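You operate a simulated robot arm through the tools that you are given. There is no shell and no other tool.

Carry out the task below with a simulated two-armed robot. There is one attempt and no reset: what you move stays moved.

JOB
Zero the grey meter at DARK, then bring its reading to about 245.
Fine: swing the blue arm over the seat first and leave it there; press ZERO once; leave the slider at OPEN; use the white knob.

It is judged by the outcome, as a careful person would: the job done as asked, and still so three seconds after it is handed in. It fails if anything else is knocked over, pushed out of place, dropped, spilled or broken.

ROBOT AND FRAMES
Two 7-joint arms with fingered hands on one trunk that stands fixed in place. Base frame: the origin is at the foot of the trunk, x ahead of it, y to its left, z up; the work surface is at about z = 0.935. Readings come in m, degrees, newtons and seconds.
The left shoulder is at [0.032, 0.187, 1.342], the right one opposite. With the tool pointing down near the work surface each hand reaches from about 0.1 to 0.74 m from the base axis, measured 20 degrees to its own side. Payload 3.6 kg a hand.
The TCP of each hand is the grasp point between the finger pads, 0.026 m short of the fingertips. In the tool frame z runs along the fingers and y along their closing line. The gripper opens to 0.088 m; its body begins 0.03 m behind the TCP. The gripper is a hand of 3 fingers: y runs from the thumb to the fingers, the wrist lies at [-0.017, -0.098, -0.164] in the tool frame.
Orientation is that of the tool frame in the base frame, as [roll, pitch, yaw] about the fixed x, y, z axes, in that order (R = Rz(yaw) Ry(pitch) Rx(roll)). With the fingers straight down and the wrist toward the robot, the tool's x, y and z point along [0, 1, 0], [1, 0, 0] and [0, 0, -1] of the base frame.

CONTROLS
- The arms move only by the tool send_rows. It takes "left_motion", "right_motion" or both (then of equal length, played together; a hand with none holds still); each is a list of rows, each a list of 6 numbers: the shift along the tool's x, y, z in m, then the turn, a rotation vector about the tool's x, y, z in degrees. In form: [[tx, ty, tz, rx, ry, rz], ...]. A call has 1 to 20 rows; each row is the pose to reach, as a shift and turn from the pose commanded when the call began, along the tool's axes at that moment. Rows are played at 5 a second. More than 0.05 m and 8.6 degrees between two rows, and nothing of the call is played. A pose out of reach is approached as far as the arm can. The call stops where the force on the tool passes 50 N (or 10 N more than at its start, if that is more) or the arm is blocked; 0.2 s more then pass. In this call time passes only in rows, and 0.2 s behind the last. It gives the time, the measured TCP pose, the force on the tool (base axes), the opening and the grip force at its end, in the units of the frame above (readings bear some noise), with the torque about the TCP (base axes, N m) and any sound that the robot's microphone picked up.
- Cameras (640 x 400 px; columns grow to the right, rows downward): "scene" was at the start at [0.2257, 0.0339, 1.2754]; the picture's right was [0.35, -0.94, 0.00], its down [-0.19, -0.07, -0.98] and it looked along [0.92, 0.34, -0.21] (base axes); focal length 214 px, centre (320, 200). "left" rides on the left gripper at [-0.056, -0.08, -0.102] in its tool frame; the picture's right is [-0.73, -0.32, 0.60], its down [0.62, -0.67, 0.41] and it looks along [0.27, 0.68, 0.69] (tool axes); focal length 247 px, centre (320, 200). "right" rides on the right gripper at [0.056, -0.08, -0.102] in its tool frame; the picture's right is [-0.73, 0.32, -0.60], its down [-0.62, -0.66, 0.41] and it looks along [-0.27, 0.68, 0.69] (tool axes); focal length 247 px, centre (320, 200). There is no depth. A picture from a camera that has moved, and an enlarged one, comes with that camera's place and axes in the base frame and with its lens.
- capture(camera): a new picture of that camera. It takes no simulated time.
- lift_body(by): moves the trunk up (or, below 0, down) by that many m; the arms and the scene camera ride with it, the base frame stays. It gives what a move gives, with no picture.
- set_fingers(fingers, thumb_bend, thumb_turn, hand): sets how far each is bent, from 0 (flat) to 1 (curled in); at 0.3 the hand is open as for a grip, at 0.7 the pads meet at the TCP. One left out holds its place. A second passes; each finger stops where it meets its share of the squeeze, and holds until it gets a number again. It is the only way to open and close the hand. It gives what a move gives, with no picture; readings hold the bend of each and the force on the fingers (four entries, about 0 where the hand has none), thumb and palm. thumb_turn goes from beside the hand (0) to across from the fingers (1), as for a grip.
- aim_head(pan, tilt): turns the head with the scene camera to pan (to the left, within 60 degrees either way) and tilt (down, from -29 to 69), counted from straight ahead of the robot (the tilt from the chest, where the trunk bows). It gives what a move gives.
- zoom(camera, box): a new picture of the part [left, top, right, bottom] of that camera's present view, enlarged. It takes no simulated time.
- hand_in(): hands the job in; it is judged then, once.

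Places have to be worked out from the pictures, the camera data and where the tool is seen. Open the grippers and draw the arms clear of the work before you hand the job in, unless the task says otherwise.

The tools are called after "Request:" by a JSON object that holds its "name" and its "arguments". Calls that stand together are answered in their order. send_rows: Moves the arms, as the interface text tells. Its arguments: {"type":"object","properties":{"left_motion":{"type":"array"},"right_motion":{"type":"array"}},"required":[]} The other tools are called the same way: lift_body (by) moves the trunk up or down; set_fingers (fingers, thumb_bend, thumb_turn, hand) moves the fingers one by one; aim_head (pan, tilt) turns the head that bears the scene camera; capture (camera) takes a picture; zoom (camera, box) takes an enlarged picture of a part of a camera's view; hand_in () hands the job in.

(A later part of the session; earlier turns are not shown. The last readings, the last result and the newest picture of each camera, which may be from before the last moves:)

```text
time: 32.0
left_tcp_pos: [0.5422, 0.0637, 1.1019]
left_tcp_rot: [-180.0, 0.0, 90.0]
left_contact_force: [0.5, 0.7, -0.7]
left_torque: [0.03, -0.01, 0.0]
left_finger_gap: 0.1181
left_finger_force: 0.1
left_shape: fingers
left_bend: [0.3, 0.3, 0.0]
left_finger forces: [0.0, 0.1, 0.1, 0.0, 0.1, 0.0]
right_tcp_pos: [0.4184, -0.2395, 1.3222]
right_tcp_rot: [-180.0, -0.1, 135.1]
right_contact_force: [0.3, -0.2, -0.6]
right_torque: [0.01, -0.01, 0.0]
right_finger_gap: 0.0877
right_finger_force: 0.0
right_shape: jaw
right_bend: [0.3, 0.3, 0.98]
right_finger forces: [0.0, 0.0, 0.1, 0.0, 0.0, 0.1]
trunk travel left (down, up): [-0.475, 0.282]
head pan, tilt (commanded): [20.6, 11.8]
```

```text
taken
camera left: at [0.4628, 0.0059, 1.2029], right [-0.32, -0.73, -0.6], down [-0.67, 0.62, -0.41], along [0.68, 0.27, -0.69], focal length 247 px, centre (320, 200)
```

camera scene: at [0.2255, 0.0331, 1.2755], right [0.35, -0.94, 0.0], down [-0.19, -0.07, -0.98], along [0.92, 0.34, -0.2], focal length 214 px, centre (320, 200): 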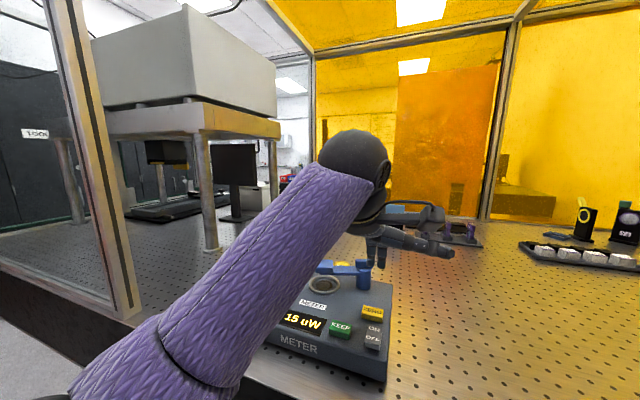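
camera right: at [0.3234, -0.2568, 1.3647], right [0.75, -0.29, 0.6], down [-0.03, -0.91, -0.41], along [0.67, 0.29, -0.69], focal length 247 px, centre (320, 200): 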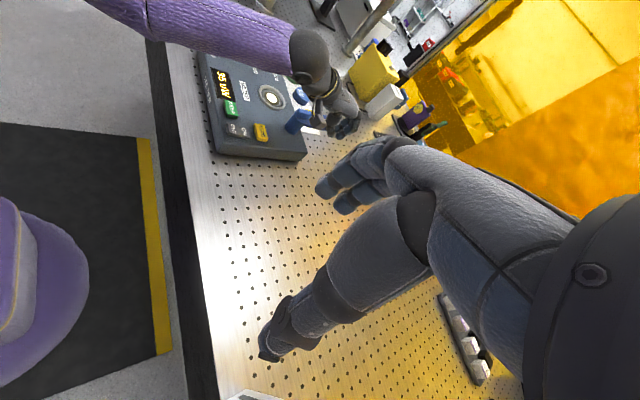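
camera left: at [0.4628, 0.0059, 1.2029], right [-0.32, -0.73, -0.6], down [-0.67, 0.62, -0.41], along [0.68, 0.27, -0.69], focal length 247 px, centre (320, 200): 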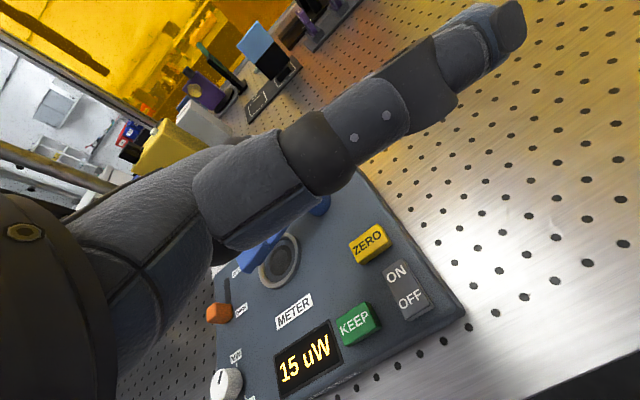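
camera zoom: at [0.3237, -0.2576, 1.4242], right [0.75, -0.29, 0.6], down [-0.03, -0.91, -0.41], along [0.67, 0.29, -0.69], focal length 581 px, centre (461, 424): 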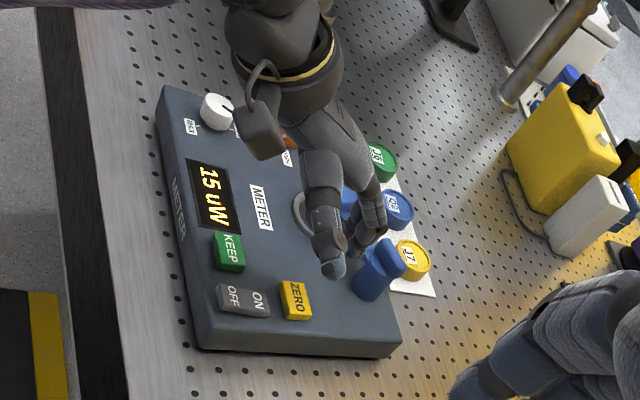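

The fingertips hover about 9 cm above ZERO, aligned at about (0.586, 0.064). I'll descend to about 1 cm above the button and check the alignment.

Request:
{"name": "send_rows", "arguments": {"left_motion": [[0, 0, 0.02, 0, 0, 0], [0, 0, 0.04, 0, 0, 0], [0, 0, 0.06, 0, 0, 0], [0, 0, 0.075, 0, 0, 0]]}}

Request:
{"name": "zoom", "arguments": {"camera": "scene", "box": [280, 210, 440, 370]}}

Request:
{"name": "zoom", "arguments": {"camera": "right", "box": [190, 60, 330, 190]}}

Request:
{"name": "capture", "arguments": {"camera": "left"}}

```text
time: 33.0
left_tcp_pos: [0.5428, 0.0638, 1.025]
left_tcp_rot: [180.0, -0.1, 90.1]
left_contact_force: [0.4, -0.1, -0.4]
left_torque: [0.0, 0.01, 0.0]
left_finger_gap: 0.1183
left_finger_force: 0.1
left_shape: fingers
left_bend: [0.3, 0.3, 0.0]
left_finger forces: [0.0, 0.0, 0.1, 0.1, 0.0, 0.1]
right_tcp_pos: [0.4191, -0.2394, 1.3217]
right_tcp_rot: [-180.0, 0.0, 135.2]
right_contact_force: [0.4, 0.0, -0.5]
right_torque: [0.02, -0.01, 0.02]
right_finger_gap: 0.0878
right_finger_force: 0.1
right_shape: jaw
right_bend: [0.3, 0.3, 0.98]
right_finger forces: [0.0, 0.0, 0.0, 0.1, 0.0, 0.0]
trunk travel left (down, up): [-0.475, 0.282]
head pan, tilt (commanded): [20.6, 11.8]
```

```text
2.50 times, centred on (360, 290) of scene
camera zoom: at [0.2257, 0.0337, 1.2755], right [0.35, -0.94, 0.0], down [-0.19, -0.07, -0.98], along [0.92, 0.34, -0.21], focal length 536 px, centre (220, -25)
```

zoom: 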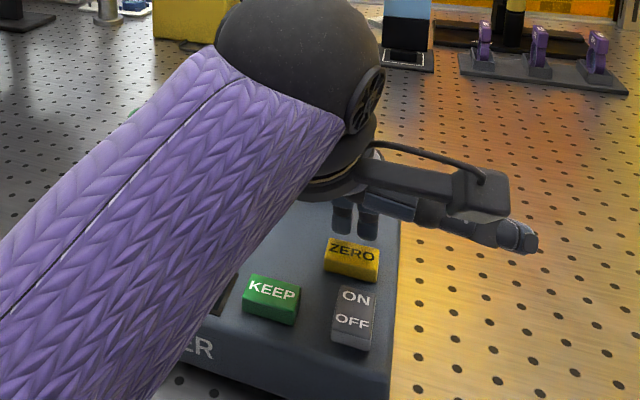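

```text
3.08 times, centred on (260, 125) of right
camera zoom: at [0.3239, -0.2569, 1.4243], right [0.75, -0.29, 0.6], down [-0.03, -0.91, -0.41], along [0.67, 0.29, -0.69], focal length 760 px, centre (505, 431)
```

zoom: 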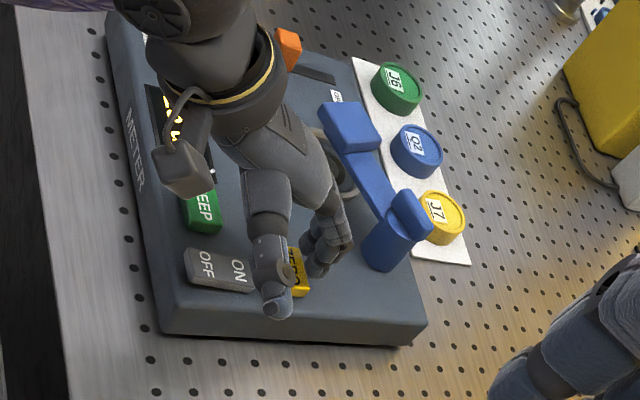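

```text
taken
camera left: at [0.4629, 0.0066, 1.1273], right [-0.32, -0.73, -0.6], down [-0.67, 0.62, -0.41], along [0.68, 0.27, -0.69], focal length 247 px, centre (320, 200)
```

left: 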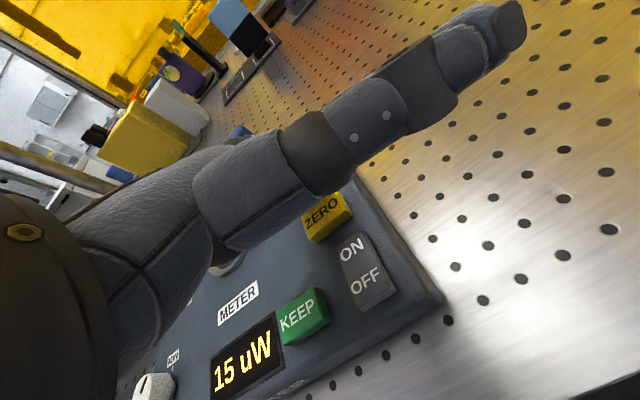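

Both fingertips are centred above ZERO. I'll lower slowly to first contact and watch the force and display.

Request:
{"name": "send_rows", "arguments": {"left_motion": [[0, 0, 0.004, 0, 0, 0], [0, 0, 0.008, 0, 0, 0], [0, 0, 0.011, 0, 0, 0]]}}

Request:
{"name": "zoom", "arguments": {"camera": "left", "box": [180, 180, 420, 400]}}

Request:
{"name": "zoom", "arguments": {"camera": "scene", "box": [330, 260, 420, 360]}}

```text
time: 33.8
left_tcp_pos: [0.543, 0.0626, 1.0142]
left_tcp_rot: [180.0, 0.0, 90.1]
left_contact_force: [-0.3, 0.5, 1.4]
left_torque: [-0.04, -0.1, -0.05]
left_finger_gap: 0.1181
left_finger_force: 0.6
left_shape: fingers
left_bend: [0.3, 0.3, 0.0]
left_finger forces: [0.8, 0.8, 0.1, 0.0, 0.0, 0.1]
right_tcp_pos: [0.4193, -0.2397, 1.3228]
right_tcp_rot: [180.0, 0.0, 135.1]
right_contact_force: [-0.8, 0.3, 0.4]
right_torque: [-0.01, -0.01, 0.02]
right_finger_gap: 0.088
right_finger_force: 0.0
right_shape: jaw
right_bend: [0.3, 0.3, 0.98]
right_finger forces: [0.1, 0.0, 0.0, 0.0, 0.0, 0.1]
trunk travel left (down, up): [-0.475, 0.282]
head pan, tilt (commanded): [20.6, 11.8]
```

```text
1.82 times, centred on (300, 290) of left
camera zoom: at [0.4629, 0.0068, 1.1168], right [-0.32, -0.74, -0.6], down [-0.67, 0.62, -0.41], along [0.68, 0.27, -0.69], focal length 449 px, centre (356, 36)
```

zoom: 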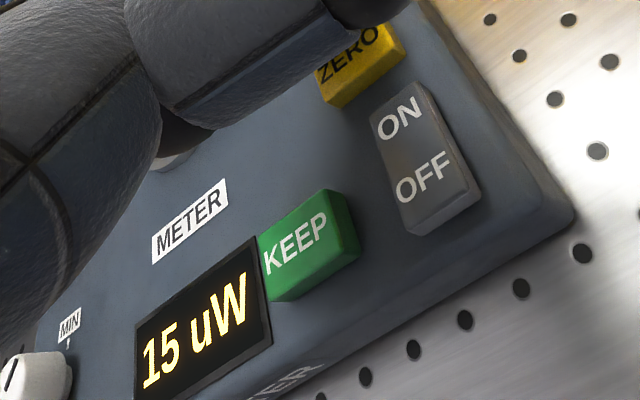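

```text
4.00 times, centred on (375, 310) of scene
camera zoom: at [0.2255, 0.0337, 1.2755], right [0.35, -0.94, 0.0], down [-0.19, -0.07, -0.98], along [0.92, 0.34, -0.21], focal length 858 px, centre (100, -240)
```

zoom: 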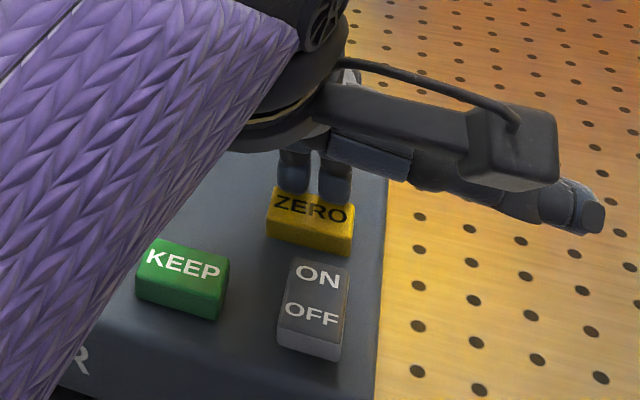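

Contact is made (about 0.8 N on each finger) and the display still reads 15. I'll press down another 3 mm in one motion.

Request:
{"name": "send_rows", "arguments": {"left_motion": [[0, 0, 0.0015, 0, 0, 0], [0, 0, 0.003, 0, 0, 0]]}}

Request:
{"name": "zoom", "arguments": {"camera": "left", "box": [180, 180, 420, 400]}}

```text
time: 34.4
left_tcp_pos: [0.544, 0.0627, 1.012]
left_tcp_rot: [179.8, 0.0, 90.0]
left_contact_force: [0.0, 1.7, 4.4]
left_torque: [0.02, -0.19, 0.06]
left_finger_gap: 0.1182
left_finger_force: 1.7
left_shape: fingers
left_bend: [0.3, 0.3, 0.0]
left_finger forces: [1.6, 1.6, 0.1, 0.1, 0.0, 0.0]
right_tcp_pos: [0.4204, -0.2386, 1.322]
right_tcp_rot: [180.0, 0.0, 135.1]
right_contact_force: [-0.1, 0.4, 0.4]
right_torque: [-0.02, 0.02, -0.02]
right_finger_gap: 0.0878
right_finger_force: 0.1
right_shape: jaw
right_bend: [0.3, 0.3, 0.98]
right_finger forces: [0.1, 0.0, 0.1, 0.0, 0.0, 0.1]
trunk travel left (down, up): [-0.475, 0.282]
head pan, tilt (commanded): [20.6, 11.8]
heard: click
```

```text
1.82 times, centred on (300, 290) of left
camera zoom: at [0.4627, 0.0066, 1.1138], right [-0.32, -0.73, -0.6], down [-0.66, 0.62, -0.41], along [0.68, 0.27, -0.69], focal length 449 px, centre (356, 36)
```

zoom: 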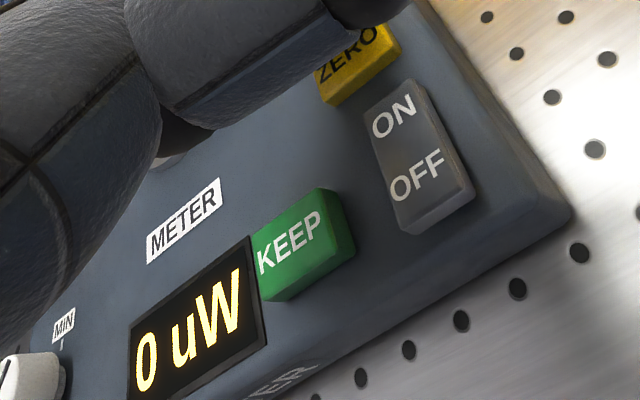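

I heard a click and the display shows 0 uW. I'll lift straight up and clear.

Request:
{"name": "send_rows", "arguments": {"left_motion": [[0, 0, -0.02, 0, 0, 0], [0, 0, -0.05, 0, 0, 0], [0, 0, -0.09, 0, 0, 0], [0, 0, -0.13, 0, 0, 0]]}}

Request:
{"name": "zoom", "arguments": {"camera": "scene", "box": [220, 220, 420, 390]}}

Request:
{"name": "zoom", "arguments": {"camera": "right", "box": [170, 20, 350, 190]}}

```text
time: 35.4
left_tcp_pos: [0.5434, 0.0642, 1.143]
left_tcp_rot: [-179.9, 0.0, 90.0]
left_contact_force: [-0.6, -0.3, 0.5]
left_torque: [0.01, 0.02, -0.01]
left_finger_gap: 0.1184
left_finger_force: 0.0
left_shape: fingers
left_bend: [0.3, 0.3, 0.0]
left_finger forces: [0.1, 0.1, 0.1, 0.0, 0.1, 0.1]
right_tcp_pos: [0.4191, -0.2394, 1.3222]
right_tcp_rot: [180.0, 0.0, 135.1]
right_contact_force: [-0.6, 0.2, -0.5]
right_torque: [0.02, -0.01, -0.01]
right_finger_gap: 0.0879
right_finger_force: 0.0
right_shape: jaw
right_bend: [0.3, 0.3, 0.98]
right_finger forces: [0.1, 0.0, 0.0, 0.1, 0.0, 0.0]
trunk travel left (down, up): [-0.475, 0.282]
head pan, tilt (commanded): [20.6, 11.8]
```

```text
2.35 times, centred on (320, 305) of scene
camera zoom: at [0.2256, 0.0335, 1.2755], right [0.35, -0.94, 0.0], down [-0.19, -0.07, -0.98], along [0.92, 0.34, -0.21], focal length 505 px, centre (320, -47)
```

zoom: 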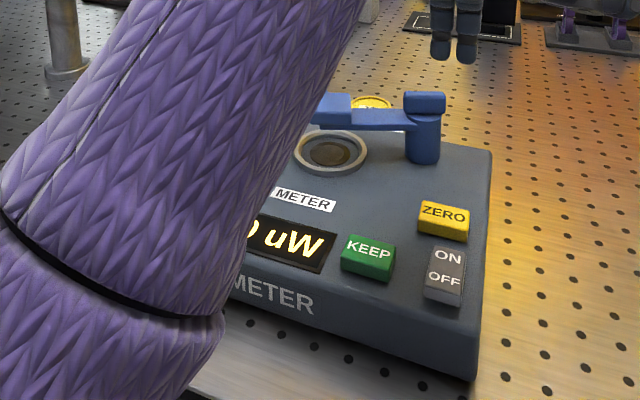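

```text
2.35 times, centred on (260, 105) of right
camera zoom: at [0.3239, -0.2572, 1.4242], right [0.75, -0.29, 0.6], down [-0.03, -0.91, -0.41], along [0.67, 0.29, -0.69], focal length 581 px, centre (461, 424)
```

zoom: 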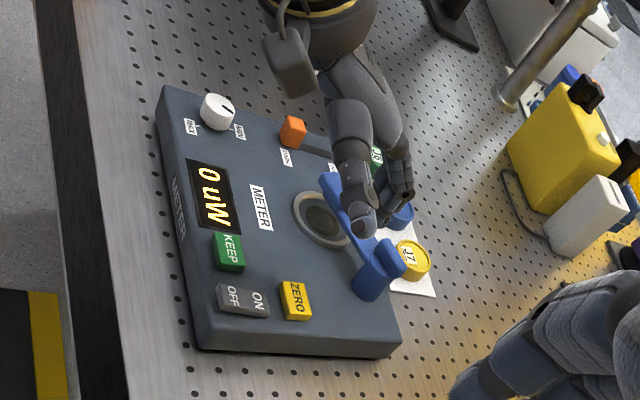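

ZERO is done: the display reads 0 uW and the light is still off. Now I'll go back over the slider at (0.634, 0.289) and reshape the hand into the straddling pinch.

Request:
{"name": "send_rows", "arguments": {"left_motion": [[0.03, 0.012, -0.01, 0, 0, 0], [0.064, 0.024, -0.015, 0, 0, 0], [0.096, 0.036, -0.015, 0, 0, 0], [0.128, 0.048, -0.015, 0, 0, 0], [0.16, 0.061, -0.01, 0, 0, 0], [0.192, 0.073, -0.005, 0, 0, 0], [0.2235, 0.085, 0.0, 0, 0, 0]]}}

Request:
{"name": "set_fingers", "arguments": {"hand": "left", "fingers": 0.55, "thumb_bend": 0.55, "thumb_turn": 1}}

Request:
{"name": "capture", "arguments": {"camera": "left"}}

Request:
{"name": "zoom", "arguments": {"camera": "right", "box": [170, 0, 350, 170]}}

```text
time: 37.0
left_tcp_pos: [0.6279, 0.2876, 1.1406]
left_tcp_rot: [180.0, 0.0, 90.0]
left_contact_force: [0.2, 0.2, 0.0]
left_torque: [-0.01, -0.01, 0.0]
left_finger_gap: 0.1179
left_finger_force: 0.0
left_shape: fingers
left_bend: [0.3, 0.3, 0.0]
left_finger forces: [0.0, 0.0, 0.0, 0.0, 0.0, 0.1]
right_tcp_pos: [0.4189, -0.239, 1.3224]
right_tcp_rot: [-179.9, 0.0, 135.1]
right_contact_force: [0.3, -0.6, -0.4]
right_torque: [-0.01, -0.02, -0.01]
right_finger_gap: 0.0878
right_finger_force: 0.1
right_shape: jaw
right_bend: [0.3, 0.3, 0.98]
right_finger forces: [0.0, 0.0, 0.1, 0.1, 0.0, 0.0]
trunk travel left (down, up): [-0.475, 0.282]
head pan, tilt (commanded): [20.6, 11.8]
```

```text
time: 38.0
left_tcp_pos: [0.6271, 0.2867, 1.1421]
left_tcp_rot: [179.9, -0.1, 90.1]
left_contact_force: [-0.3, -0.9, -0.8]
left_torque: [-0.04, -0.01, -0.02]
left_finger_gap: 0.0347
left_finger_force: 0.0
left_shape: fingers
left_bend: [0.55, 0.55, 1.0]
left_finger forces: [0.0, 0.0, 0.1, 0.0, 0.1, 0.1]
right_tcp_pos: [0.4184, -0.2397, 1.3213]
right_tcp_rot: [-180.0, 0.0, 135.1]
right_contact_force: [-0.3, 0.6, 0.0]
right_torque: [0.02, -0.02, 0.0]
right_finger_gap: 0.0877
right_finger_force: 0.0
right_shape: jaw
right_bend: [0.3, 0.3, 0.98]
right_finger forces: [0.0, 0.0, 0.0, 0.0, 0.1, 0.0]
trunk travel left (down, up): [-0.475, 0.282]
head pan, tilt (commanded): [20.6, 11.8]
```

```text
taken
camera left: at [0.5484, 0.2302, 1.2438], right [-0.32, -0.73, -0.6], down [-0.67, 0.62, -0.41], along [0.68, 0.27, -0.69], focal length 247 px, centre (320, 200)
```

left: 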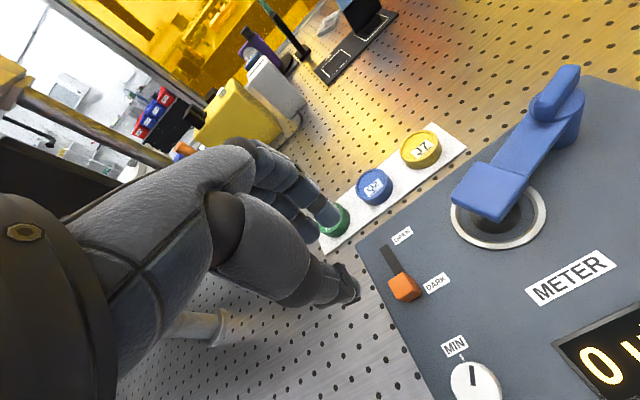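

```text
2.35 times, centred on (260, 85) of right
camera zoom: at [0.324, -0.2569, 1.4242], right [0.75, -0.29, 0.6], down [-0.03, -0.91, -0.41], along [0.67, 0.29, -0.69], focal length 581 px, centre (461, 471)
```

zoom: 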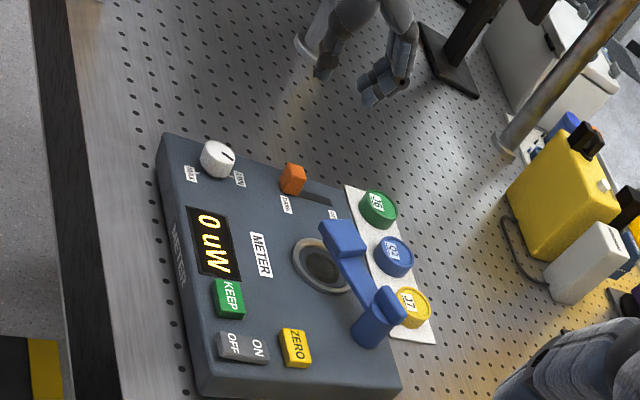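

The handle is at (0.630, 0.287), centred under the grasp point. I'll descend so the tips straddle it again.

Request:
{"name": "send_rows", "arguments": {"left_motion": [[0, 0.001, 0.03, 0, 0, 0], [0, 0.0015, 0.06, 0, 0, 0], [0, 0.002, 0.09, 0, 0, 0], [0, 0.002, 0.11, 0, 0, 0]]}}

Request:
{"name": "zoom", "arguments": {"camera": "left", "box": [230, 150, 450, 340]}}

Request:
{"name": "zoom", "arguments": {"camera": "right", "box": [190, 10, 310, 120]}}

Request:
{"name": "zoom", "arguments": {"camera": "scene", "box": [240, 220, 350, 330]}}

```text
time: 39.0
left_tcp_pos: [0.6279, 0.2872, 1.0312]
left_tcp_rot: [-180.0, 0.0, 90.0]
left_contact_force: [0.1, -0.8, -0.1]
left_torque: [0.01, 0.02, 0.03]
left_finger_gap: 0.0346
left_finger_force: 0.2
left_shape: fingers
left_bend: [0.55, 0.55, 1.0]
left_finger forces: [0.0, 0.1, 0.1, 0.1, 0.1, 0.1]
right_tcp_pos: [0.4203, -0.2402, 1.3218]
right_tcp_rot: [-180.0, 0.1, 135.0]
right_contact_force: [0.1, -1.0, 0.8]
right_torque: [0.0, 0.02, 0.02]
right_finger_gap: 0.0879
right_finger_force: 0.1
right_shape: jaw
right_bend: [0.3, 0.3, 0.98]
right_finger forces: [0.0, 0.0, 0.0, 0.0, 0.0, 0.1]
trunk travel left (down, up): [-0.475, 0.282]
head pan, tilt (commanded): [20.6, 11.8]
```

```text
2.11 times, centred on (340, 245) of left
camera zoom: at [0.5494, 0.2302, 1.133], right [-0.32, -0.73, -0.6], down [-0.67, 0.62, -0.41], along [0.67, 0.27, -0.69], focal length 520 px, centre (278, 105)
```

zoom: 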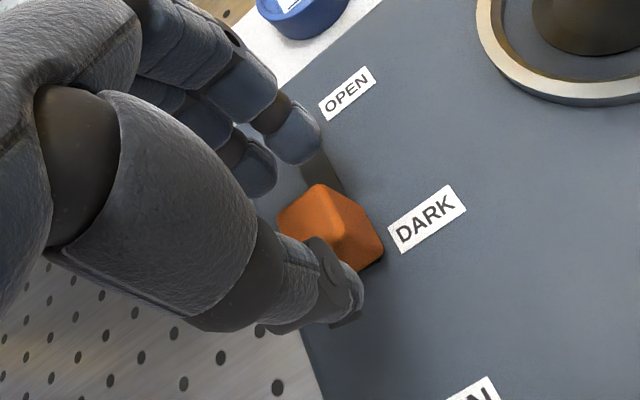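

```text
3.64 times, centred on (250, 65) of right
camera zoom: at [0.324, -0.2569, 1.4242], right [0.75, -0.29, 0.6], down [-0.03, -0.91, -0.41], along [0.67, 0.29, -0.69], focal length 898 px, centre (574, 691)
```

zoom: 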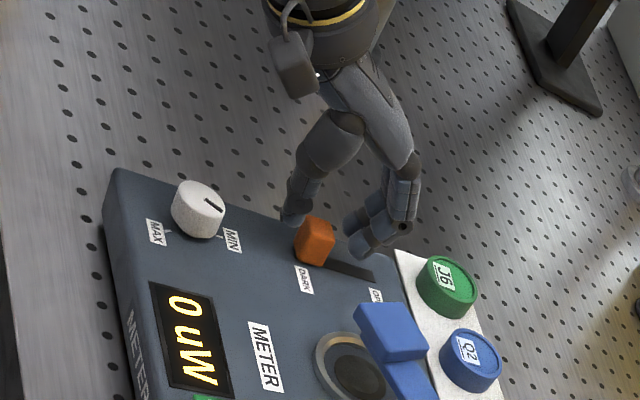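

```text
3.64 times, centred on (295, 275) of scene
camera zoom: at [0.2257, 0.0337, 1.2754], right [0.35, -0.94, 0.0], down [-0.19, -0.07, -0.98], along [0.92, 0.34, -0.21], focal length 780 px, centre (411, -73)
```

zoom: 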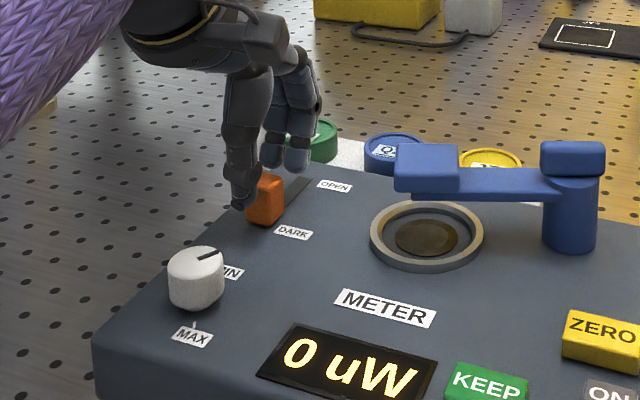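

Thumb tip is at x≈0.6075 with a few mm of slack to the handle's near face. I'll shift 2 mm back and descend 16 mm gently.

Request:
{"name": "send_rows", "arguments": {"left_motion": [[0, -0.002, 0.001, 0, 0, 0], [0, -0.002, 0.009, 0, 0, 0], [0, -0.002, 0.017, 0, 0, 0]]}}

Request:
{"name": "zoom", "arguments": {"camera": "left", "box": [230, 150, 450, 340]}}

Request:
{"name": "zoom", "arguments": {"camera": "scene", "box": [240, 220, 350, 330]}}

```text
time: 39.8
left_tcp_pos: [0.6291, 0.2867, 1.0149]
left_tcp_rot: [180.0, 0.0, 90.0]
left_contact_force: [0.4, -0.1, -0.5]
left_torque: [0.0, 0.03, 0.03]
left_finger_gap: 0.0348
left_finger_force: 0.1
left_shape: fingers
left_bend: [0.55, 0.55, 1.0]
left_finger forces: [0.0, 0.0, 0.1, 0.1, 0.0, 0.0]
right_tcp_pos: [0.4192, -0.2396, 1.3218]
right_tcp_rot: [180.0, 0.0, 135.0]
right_contact_force: [0.0, 1.1, 0.0]
right_torque: [0.02, 0.0, 0.0]
right_finger_gap: 0.0877
right_finger_force: 0.1
right_shape: jaw
right_bend: [0.3, 0.3, 0.98]
right_finger forces: [0.0, 0.0, 0.1, 0.0, 0.0, 0.0]
trunk travel left (down, up): [-0.475, 0.282]
head pan, tilt (commanded): [20.6, 11.8]
```

```text
2.11 times, centred on (340, 245) of left
camera zoom: at [0.548, 0.2303, 1.1165], right [-0.32, -0.73, -0.6], down [-0.67, 0.62, -0.41], along [0.68, 0.27, -0.69], focal length 520 px, centre (278, 105)
```

zoom: 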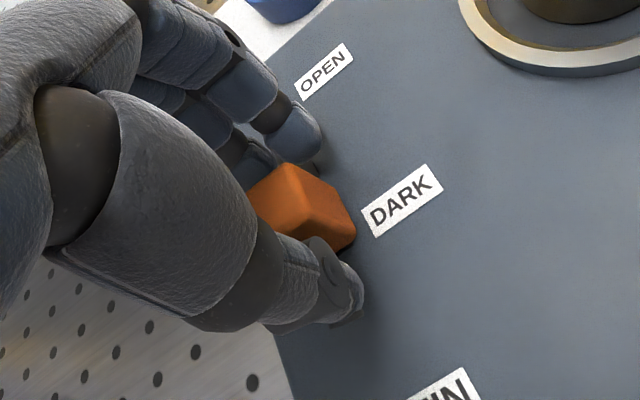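

```text
3.64 times, centred on (295, 275) of scene
camera zoom: at [0.2257, 0.0338, 1.2754], right [0.35, -0.94, 0.0], down [-0.19, -0.07, -0.98], along [0.92, 0.34, -0.21], focal length 780 px, centre (411, -73)
```

zoom: 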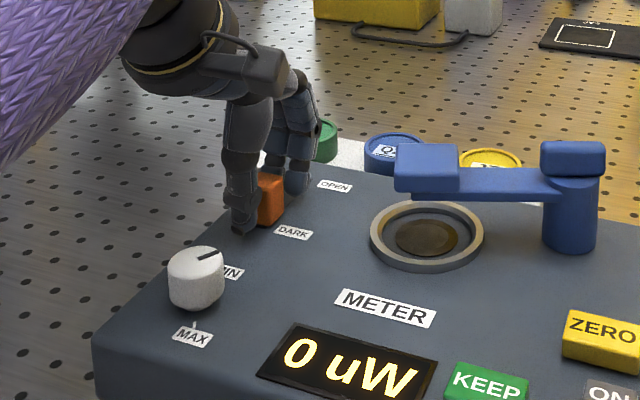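

The handle is again straddled with no contact force. I'll push it away toward OPEN (+x) with the thumb in 5 mm steps.

Request:
{"name": "send_rows", "arguments": {"left_motion": [[0, 0.005, 0, 0, 0, 0], [0, 0.01, 0, 0, 0, 0], [0, 0.015, 0, 0, 0, 0], [0, 0.02, 0, 0, 0, 0], [0, 0.025, 0, 0, 0, 0], [0, 0.03, 0, 0, 0, 0], [0, 0.035, 0, 0, 0, 0], [0, 0.04, 0, 0, 0, 0], [0, 0.044, 0, 0, 0, 0]]}}

Request:
{"name": "zoom", "arguments": {"camera": "left", "box": [230, 150, 450, 340]}}

Request:
{"name": "zoom", "arguments": {"camera": "scene", "box": [240, 220, 350, 330]}}

Request:
{"name": "zoom", "arguments": {"camera": "right", "box": [190, 10, 310, 120]}}

```text
time: 41.8
left_tcp_pos: [0.6738, 0.2867, 1.0141]
left_tcp_rot: [-180.0, 0.0, 89.9]
left_contact_force: [-1.2, 0.2, -0.1]
left_torque: [0.01, 0.02, 0.03]
left_finger_gap: 0.0355
left_finger_force: 0.9
left_shape: fingers
left_bend: [0.55, 0.54, 1.0]
left_finger forces: [0.0, 0.0, 0.1, 0.0, 0.4, 0.0]
right_tcp_pos: [0.4187, -0.2389, 1.3215]
right_tcp_rot: [179.9, -0.1, 135.0]
right_contact_force: [-0.4, 0.1, 0.1]
right_torque: [0.0, 0.01, 0.03]
right_finger_gap: 0.0879
right_finger_force: 0.1
right_shape: jaw
right_bend: [0.3, 0.3, 0.98]
right_finger forces: [0.1, 0.1, 0.0, 0.0, 0.1, 0.1]
trunk travel left (down, up): [-0.475, 0.282]
head pan, tilt (commanded): [20.6, 11.8]
```

```text
2.11 times, centred on (340, 245) of left
camera zoom: at [0.592, 0.2301, 1.1166], right [-0.32, -0.73, -0.6], down [-0.67, 0.62, -0.41], along [0.68, 0.27, -0.69], focal length 520 px, centre (278, 105)
```

zoom: 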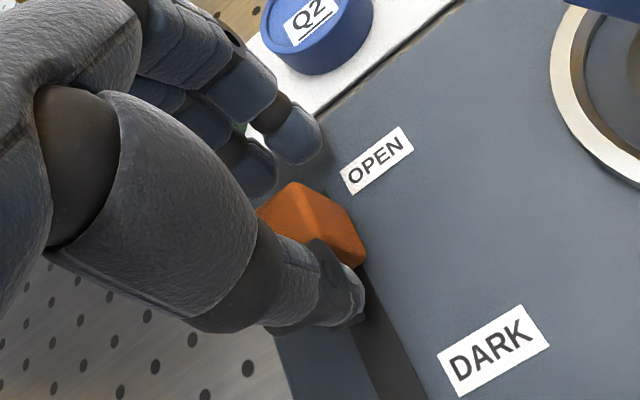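

```text
3.64 times, centred on (295, 275) of scene
camera zoom: at [0.2258, 0.0337, 1.2754], right [0.35, -0.94, 0.0], down [-0.19, -0.07, -0.98], along [0.92, 0.34, -0.21], focal length 780 px, centre (411, -73)
```

zoom: 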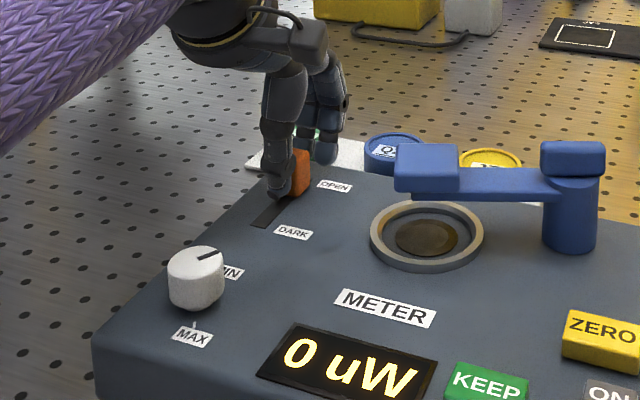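

```text
3.64 times, centred on (250, 65) of right
camera zoom: at [0.324, -0.2569, 1.4242], right [0.75, -0.29, 0.6], down [-0.03, -0.91, -0.41], along [0.67, 0.29, -0.69], focal length 898 px, centre (574, 691)
```

zoom: 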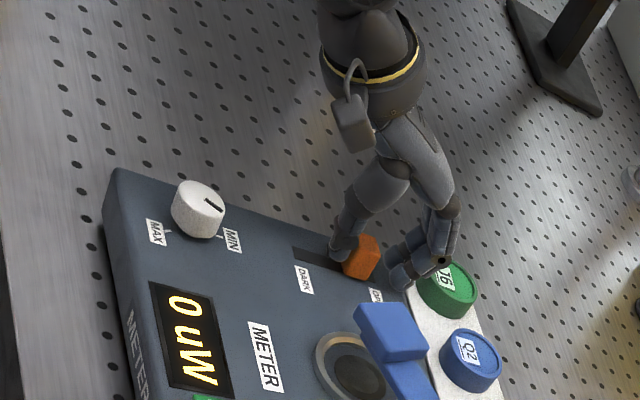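

The handle is almost at OPEN but the light is still off, and the thumb force is small. I'll push a few more mm.

Request:
{"name": "send_rows", "arguments": {"left_motion": [[0, 0.002, 0, 0, 0, 0], [0, 0.004, 0, 0, 0, 0], [0, 0.006, 0, 0, 0, 0]]}}

Request:
{"name": "zoom", "arguments": {"camera": "scene", "box": [240, 220, 350, 330]}}

Request:
{"name": "zoom", "arguments": {"camera": "right", "box": [190, 10, 310, 120]}}

```text
time: 42.6
left_tcp_pos: [0.677, 0.286, 1.0135]
left_tcp_rot: [-179.9, 0.0, 90.0]
left_contact_force: [0.4, 0.3, 1.0]
left_torque: [0.04, -0.02, -0.02]
left_finger_gap: 0.0347
left_finger_force: 0.0
left_shape: fingers
left_bend: [0.55, 0.55, 1.0]
left_finger forces: [0.0, 0.0, 0.1, 0.0, 0.0, 0.0]
right_tcp_pos: [0.4195, -0.2398, 1.3217]
right_tcp_rot: [179.9, 0.0, 135.1]
right_contact_force: [-0.1, -0.6, 0.2]
right_torque: [0.0, 0.0, 0.0]
right_finger_gap: 0.0879
right_finger_force: 0.1
right_shape: jaw
right_bend: [0.3, 0.3, 0.98]
right_finger forces: [0.0, 0.0, 0.1, 0.0, 0.0, 0.0]
trunk travel left (down, up): [-0.475, 0.282]
head pan, tilt (commanded): [20.6, 11.8]
```

```text
3.64 times, centred on (295, 275) of scene
camera zoom: at [0.2258, 0.0337, 1.2754], right [0.35, -0.94, 0.0], down [-0.19, -0.07, -0.98], along [0.92, 0.34, -0.21], focal length 780 px, centre (411, -73)
```

zoom: 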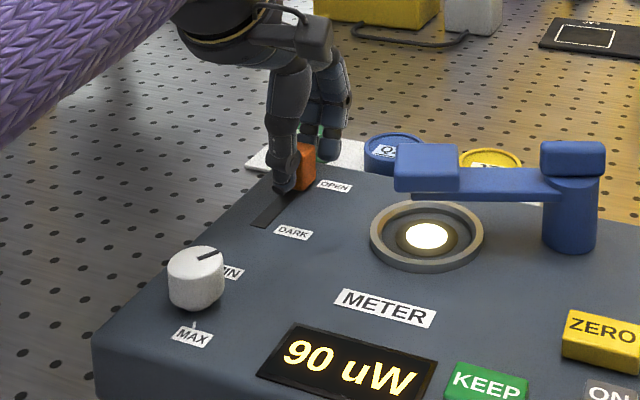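

```text
3.64 times, centred on (250, 65) of right
camera zoom: at [0.324, -0.2569, 1.4242], right [0.75, -0.29, 0.6], down [-0.03, -0.91, -0.41], along [0.67, 0.29, -0.69], focal length 898 px, centre (574, 691)
```

zoom: 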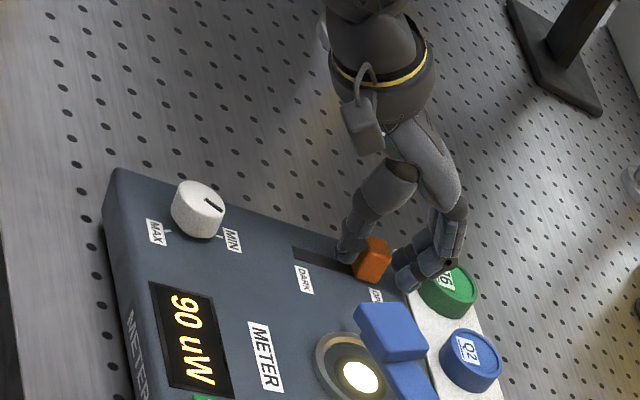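

The slider snapped to OPEN, the light is on, and the reading is 90 uW with the dark offset removed. I'll back off 2 mm, lift, and move above the white knob with a half-open hand.

Request:
{"name": "send_rows", "arguments": {"left_motion": [[0, -0.002, 0, 0, 0, 0], [0, -0.002, -0.03, 0, 0, 0], [0, -0.002, -0.07, 0, 0, 0], [0, -0.02, -0.105, 0, 0, 0], [-0.004, -0.06, -0.115, 0, 0, 0], [-0.007, -0.1, -0.115, 0, 0, 0], [-0.009, -0.133, -0.115, 0, 0, 0]]}}

Request:
{"name": "set_fingers", "arguments": {"hand": "left", "fingers": 0.42, "thumb_bend": 0.42, "thumb_turn": 1}}

Request:
{"name": "capture", "arguments": {"camera": "left"}}

Request:
{"name": "zoom", "arguments": {"camera": "right", "box": [180, 10, 340, 180]}}

Request:
{"name": "zoom", "arguments": {"camera": "scene", "box": [220, 210, 400, 390]}}

```text
time: 44.2
left_tcp_pos: [0.5432, 0.2775, 1.131]
left_tcp_rot: [-180.0, 0.0, 90.0]
left_contact_force: [-0.1, 0.1, -0.4]
left_torque: [0.0, -0.02, 0.01]
left_finger_gap: 0.0348
left_finger_force: 0.1
left_shape: fingers
left_bend: [0.55, 0.55, 1.0]
left_finger forces: [0.1, 0.1, 0.1, 0.1, 0.0, 0.0]
right_tcp_pos: [0.4191, -0.2388, 1.3224]
right_tcp_rot: [180.0, -0.1, 135.1]
right_contact_force: [-1.0, -0.4, -0.3]
right_torque: [0.03, 0.0, 0.04]
right_finger_gap: 0.0879
right_finger_force: 0.1
right_shape: jaw
right_bend: [0.3, 0.3, 0.98]
right_finger forces: [0.0, 0.1, 0.1, 0.0, 0.1, 0.0]
trunk travel left (down, up): [-0.475, 0.282]
head pan, tilt (commanded): [20.6, 11.8]
```

```text
time: 45.2
left_tcp_pos: [0.5448, 0.2787, 1.1318]
left_tcp_rot: [180.0, 0.0, 90.0]
left_contact_force: [0.2, -0.8, -0.2]
left_torque: [-0.02, -0.02, -0.02]
left_finger_gap: 0.0621
left_finger_force: 0.1
left_shape: fingers
left_bend: [0.42, 0.42, 0.99]
left_finger forces: [0.0, 0.0, 0.1, 0.1, 0.0, 0.0]
right_tcp_pos: [0.4207, -0.2394, 1.3222]
right_tcp_rot: [179.9, 0.0, 135.0]
right_contact_force: [0.1, -0.6, 0.2]
right_torque: [0.0, 0.0, 0.0]
right_finger_gap: 0.0877
right_finger_force: 0.0
right_shape: jaw
right_bend: [0.3, 0.3, 0.98]
right_finger forces: [0.1, 0.0, 0.1, 0.1, 0.0, 0.0]
trunk travel left (down, up): [-0.475, 0.282]
head pan, tilt (commanded): [20.6, 11.8]
```

```text
taken
camera left: at [0.4654, 0.2211, 1.2328], right [-0.32, -0.73, -0.6], down [-0.67, 0.62, -0.41], along [0.68, 0.27, -0.69], focal length 247 px, centre (320, 200)
```

left: 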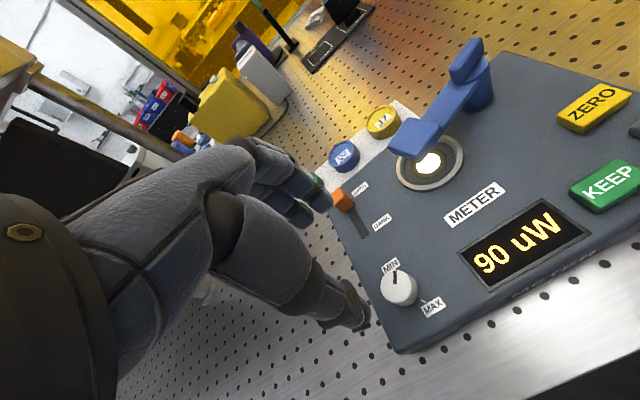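

```text
2.35 times, centred on (260, 95) of right
camera zoom: at [0.324, -0.2569, 1.4242], right [0.75, -0.29, 0.6], down [-0.03, -0.91, -0.41], along [0.67, 0.29, -0.69], focal length 581 px, centre (461, 447)
```

zoom: 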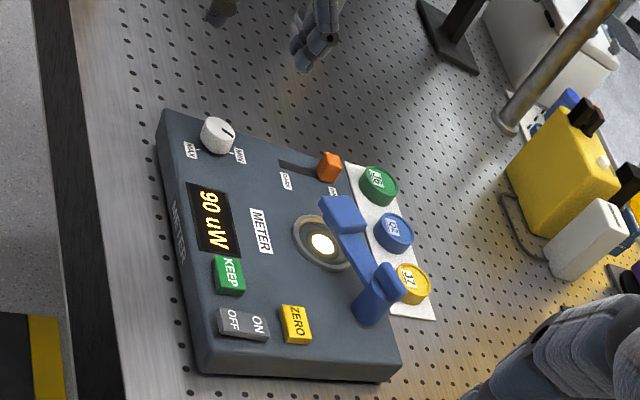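

```text
2.22 times, centred on (310, 300) of scene
camera zoom: at [0.2257, 0.0337, 1.2754], right [0.35, -0.94, 0.0], down [-0.19, -0.07, -0.98], along [0.92, 0.34, -0.21], focal length 477 px, centre (342, -22)
```

zoom: 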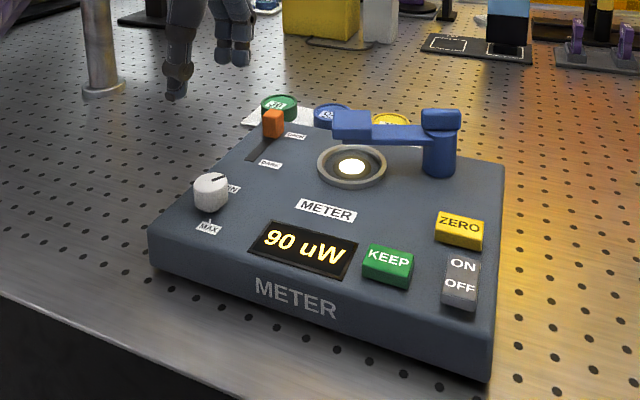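

All good: 90 uW, slider at OPEN, blue arm over the seat. I'll zoom on the knob to fix its centre and pointer direction precisely.

Request:
{"name": "zoom", "arguments": {"camera": "left", "box": [350, 240, 470, 340]}}

Request:
{"name": "zoom", "arguments": {"camera": "scene", "box": [235, 260, 305, 330]}}

Request:
{"name": "zoom", "arguments": {"camera": "right", "box": [190, 40, 260, 100]}}

```text
4.00 times, centred on (410, 290) of left
camera zoom: at [0.4654, 0.2211, 1.2328], right [-0.32, -0.73, -0.6], down [-0.67, 0.62, -0.41], along [0.68, 0.27, -0.69], focal length 988 px, centre (-40, -160)
```

zoom: 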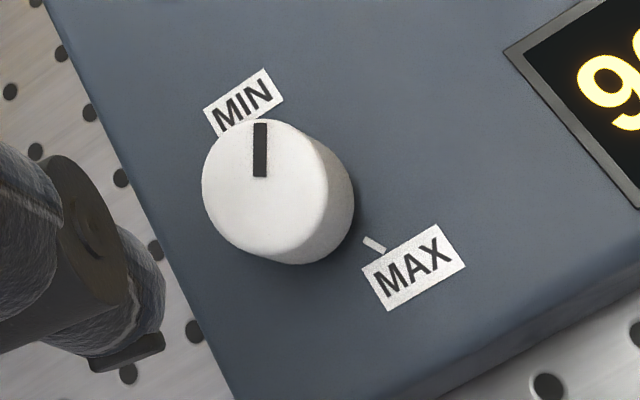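

```text
5.71 times, centred on (270, 295) of scene
camera zoom: at [0.2257, 0.0337, 1.2754], right [0.35, -0.94, 0.0], down [-0.19, -0.07, -0.98], along [0.92, 0.34, -0.21], focal length 1226 px, centre (606, -343)
```

zoom: 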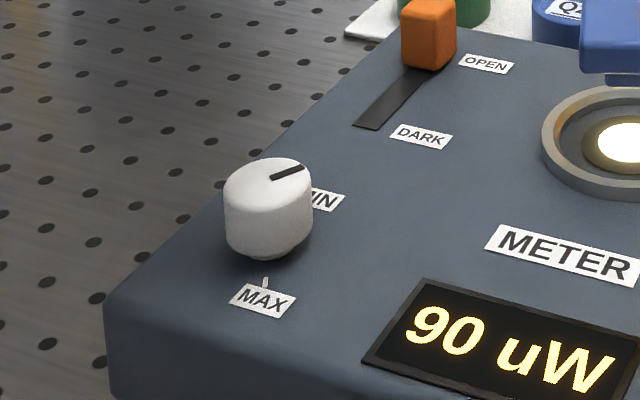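

```text
6.67 times, centred on (225, 70) of right
camera zoom: at [0.324, -0.2569, 1.4242], right [0.75, -0.29, 0.6], down [-0.03, -0.91, -0.41], along [0.67, 0.29, -0.69], focal length 1646 px, centre (953, 1067)
```

zoom: 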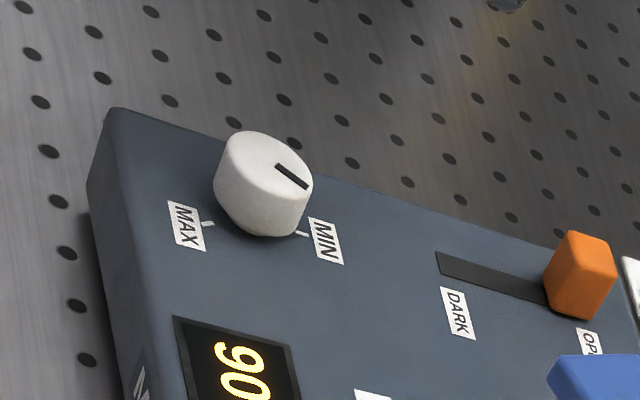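

The knob centre is at about (0.545, 0.281), top z≈1.002, with MIN near 0° and MAX near −149°. The pointer is at about −33°, so roughly 50° clockwise should give 245. I'll pre-turn the hand 20° counter-clockwise while descending to just above the knob.

Request:
{"name": "send_rows", "arguments": {"left_motion": [[0, 0, 0.02, 0, 0, -5], [0.001, 0, 0.04, 0, 0, -10], [0.0015, 0, 0.06, 0, 0, -15], [0.0015, 0, 0.08, 0, 0, -20]]}}

Request:
{"name": "zoom", "arguments": {"camera": "left", "box": [220, 130, 460, 340]}}

Request:
{"name": "zoom", "arguments": {"camera": "scene", "box": [210, 210, 350, 350]}}

Request:
{"name": "zoom", "arguments": {"camera": "right", "box": [170, 20, 290, 120]}}

```text
time: 46.2
left_tcp_pos: [0.5443, 0.2797, 1.0503]
left_tcp_rot: [-179.9, 0.0, 110.1]
left_contact_force: [-0.9, -0.5, -0.2]
left_torque: [-0.01, 0.02, 0.0]
left_finger_gap: 0.0621
left_finger_force: 0.0
left_shape: fingers
left_bend: [0.42, 0.42, 0.99]
left_finger forces: [0.0, 0.0, 0.0, 0.0, 0.0, 0.1]
right_tcp_pos: [0.4199, -0.2404, 1.3228]
right_tcp_rot: [180.0, 0.0, 135.0]
right_contact_force: [-0.5, -0.3, -0.3]
right_torque: [-0.01, -0.01, 0.0]
right_finger_gap: 0.0882
right_finger_force: 0.0
right_shape: jaw
right_bend: [0.3, 0.3, 0.98]
right_finger forces: [0.0, 0.0, 0.0, 0.0, 0.0, 0.2]
trunk travel left (down, up): [-0.475, 0.282]
head pan, tilt (commanded): [20.6, 11.8]
```

```text
1.90 times, centred on (340, 235) of left
camera zoom: at [0.4892, 0.1983, 1.1517], right [-0.05, -0.8, -0.6], down [-0.84, 0.36, -0.41], along [0.54, 0.48, -0.69], focal length 470 px, centre (282, 133)
```

zoom: 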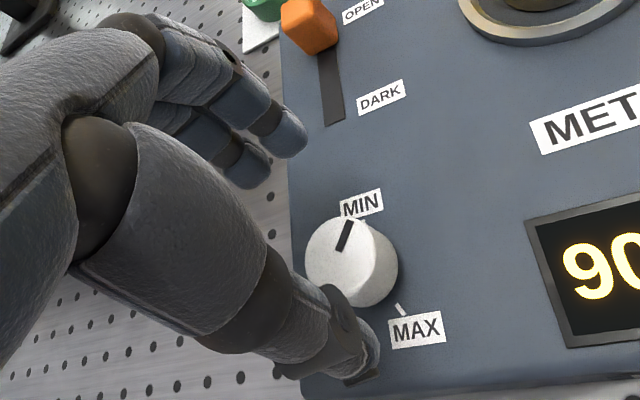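

```text
2.86 times, centred on (280, 280) of scene
camera zoom: at [0.2257, 0.0336, 1.2754], right [0.35, -0.94, 0.0], down [-0.19, -0.07, -0.98], along [0.92, 0.34, -0.21], focal length 613 px, centre (434, -29)
```

zoom: 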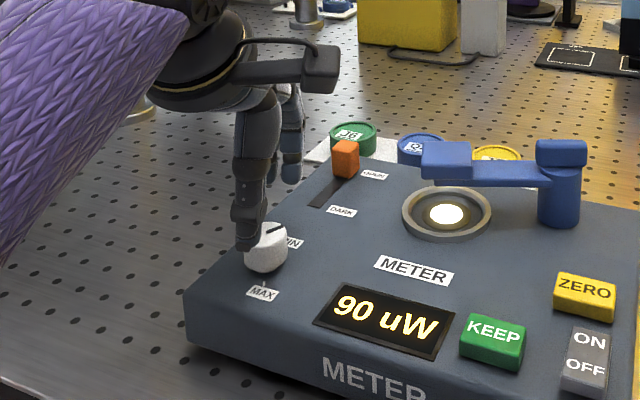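

```text
4.00 times, centred on (230, 70) of right
camera zoom: at [0.324, -0.2571, 1.4242], right [0.75, -0.29, 0.6], down [-0.03, -0.91, -0.41], along [0.67, 0.29, -0.69], focal length 988 px, centre (680, 720)
```

zoom: 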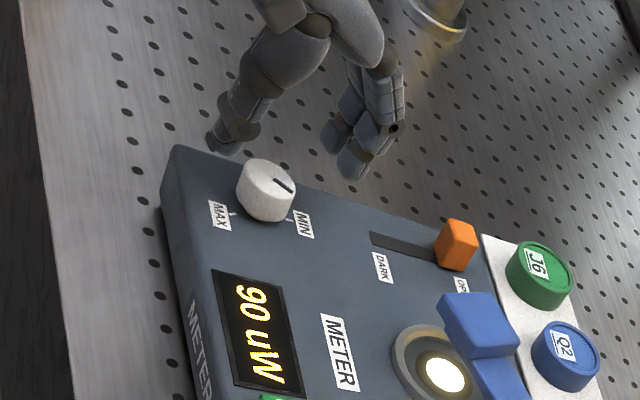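

The tool axis projects right onto the knob's top centre. I'll descend to TCP z≈1.011 around the knob, then close gently.

Request:
{"name": "send_rows", "arguments": {"left_motion": [[0, 0, 0.013, 0, 0, 0], [0, 0, 0.026, 0, 0, 0], [0, 0, 0.039, 0, 0, 0]]}}

Request:
{"name": "zoom", "arguments": {"camera": "left", "box": [220, 130, 460, 340]}}

Request:
{"name": "zoom", "arguments": {"camera": "scene", "box": [210, 230, 330, 350]}}

Request:
{"name": "zoom", "arguments": {"camera": "right", "box": [170, 20, 290, 120]}}

```text
time: 47.0
left_tcp_pos: [0.5442, 0.2808, 1.0113]
left_tcp_rot: [-180.0, 0.0, 110.0]
left_contact_force: [0.6, -0.1, -0.6]
left_torque: [-0.02, 0.01, -0.04]
left_finger_gap: 0.0618
left_finger_force: 0.1
left_shape: fingers
left_bend: [0.42, 0.42, 0.99]
left_finger forces: [0.0, 0.0, 0.0, 0.0, 0.0, 0.0]
right_tcp_pos: [0.4198, -0.2398, 1.3218]
right_tcp_rot: [-180.0, -0.1, 135.2]
right_contact_force: [0.0, -0.1, -0.7]
right_torque: [0.01, -0.01, 0.0]
right_finger_gap: 0.0878
right_finger_force: 0.1
right_shape: jaw
right_bend: [0.3, 0.3, 0.98]
right_finger forces: [0.0, 0.0, 0.0, 0.0, 0.0, 0.0]
trunk travel left (down, up): [-0.475, 0.282]
head pan, tilt (commanded): [20.6, 11.8]
```

```text
1.90 times, centred on (340, 235) of left
camera zoom: at [0.4889, 0.1984, 1.1126], right [-0.05, -0.8, -0.6], down [-0.84, 0.36, -0.41], along [0.54, 0.48, -0.69], focal length 470 px, centre (282, 133)
```

zoom: 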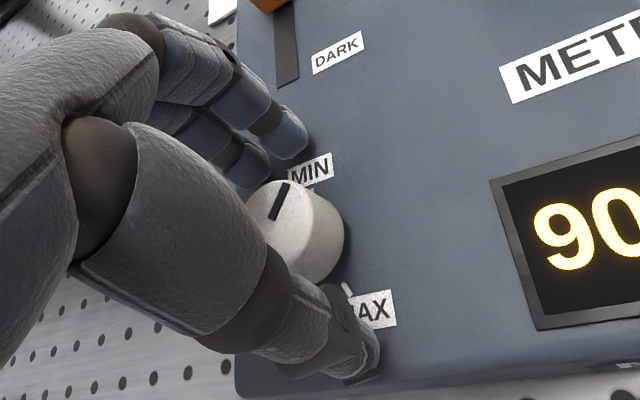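

```text
3.33 times, centred on (270, 290) of scene
camera zoom: at [0.2257, 0.0337, 1.2755], right [0.35, -0.94, 0.0], down [-0.19, -0.07, -0.98], along [0.92, 0.34, -0.21], focal length 715 px, centre (487, -100)
```

zoom: 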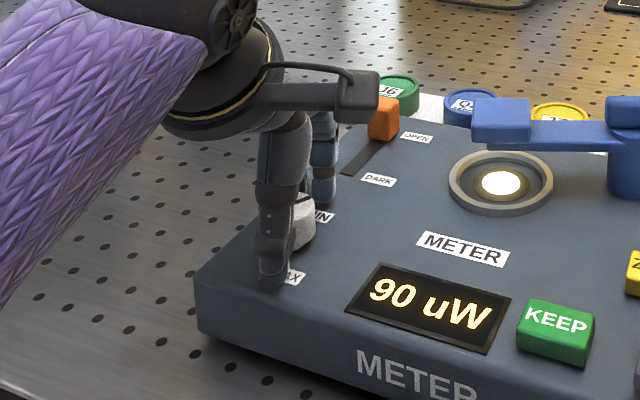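

```text
4.00 times, centred on (230, 70) of right
camera zoom: at [0.324, -0.2569, 1.4242], right [0.75, -0.29, 0.6], down [-0.03, -0.91, -0.41], along [0.67, 0.29, -0.69], focal length 988 px, centre (680, 720)
```

zoom: 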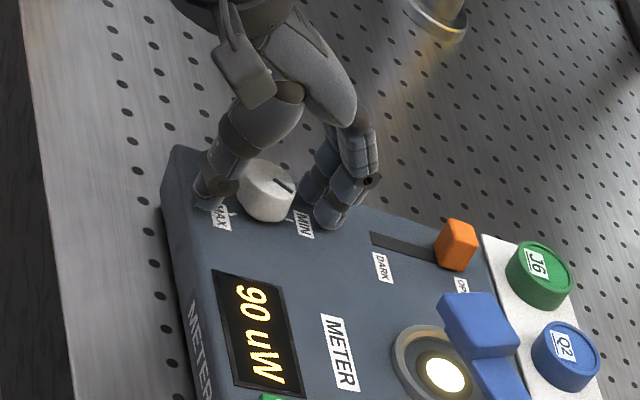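

The knob sits cleanly between the thumb and the two fingers. I'll close to 0.58 and read the grip force.

Request:
{"name": "set_fingers", "arguments": {"hand": "left", "fingers": 0.58, "thumb_bend": 0.58}}

Request:
{"name": "zoom", "arguments": {"camera": "left", "box": [220, 130, 460, 340]}}

Request:
{"name": "zoom", "arguments": {"camera": "right", "box": [170, 20, 290, 120]}}

```text
time: 48.0
left_tcp_pos: [0.5434, 0.2793, 1.0099]
left_tcp_rot: [-180.0, 0.0, 110.0]
left_contact_force: [-0.4, -1.9, -0.2]
left_torque: [-0.01, 0.03, 0.01]
left_finger_gap: 0.0313
left_finger_force: 0.1
left_shape: fingers
left_bend: [0.57, 0.56, 1.0]
left_finger forces: [0.1, 0.1, 0.0, 0.1, 0.4, 0.0]
right_tcp_pos: [0.4195, -0.2398, 1.3207]
right_tcp_rot: [-180.0, 0.1, 135.1]
right_contact_force: [-0.1, -0.8, -0.9]
right_torque: [-0.01, 0.01, 0.01]
right_finger_gap: 0.0879
right_finger_force: 0.1
right_shape: jaw
right_bend: [0.3, 0.3, 0.98]
right_finger forces: [0.0, 0.0, 0.0, 0.0, 0.0, 0.0]
trunk travel left (down, up): [-0.475, 0.282]
head pan, tilt (commanded): [20.6, 11.8]
```

```text
1.90 times, centred on (340, 235) of left
camera zoom: at [0.4888, 0.1983, 1.1128], right [-0.05, -0.8, -0.6], down [-0.84, 0.36, -0.41], along [0.54, 0.48, -0.69], focal length 470 px, centre (282, 133)
```

zoom: 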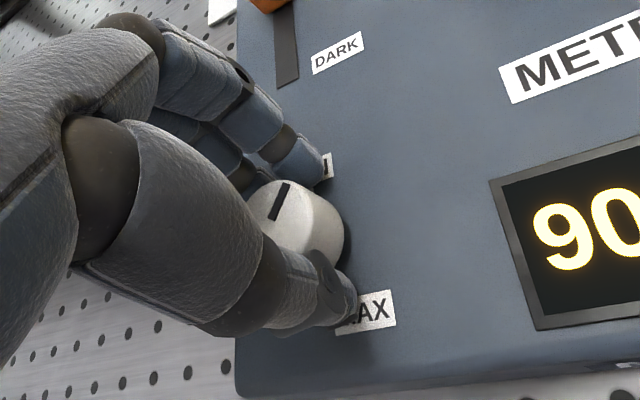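

```text
4.00 times, centred on (230, 70) of right
camera zoom: at [0.3239, -0.2569, 1.4243], right [0.75, -0.29, 0.6], down [-0.03, -0.91, -0.41], along [0.67, 0.29, -0.69], focal length 988 px, centre (680, 720)
```

zoom: 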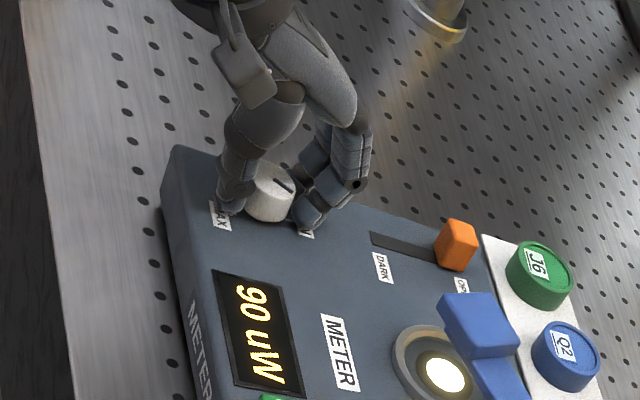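

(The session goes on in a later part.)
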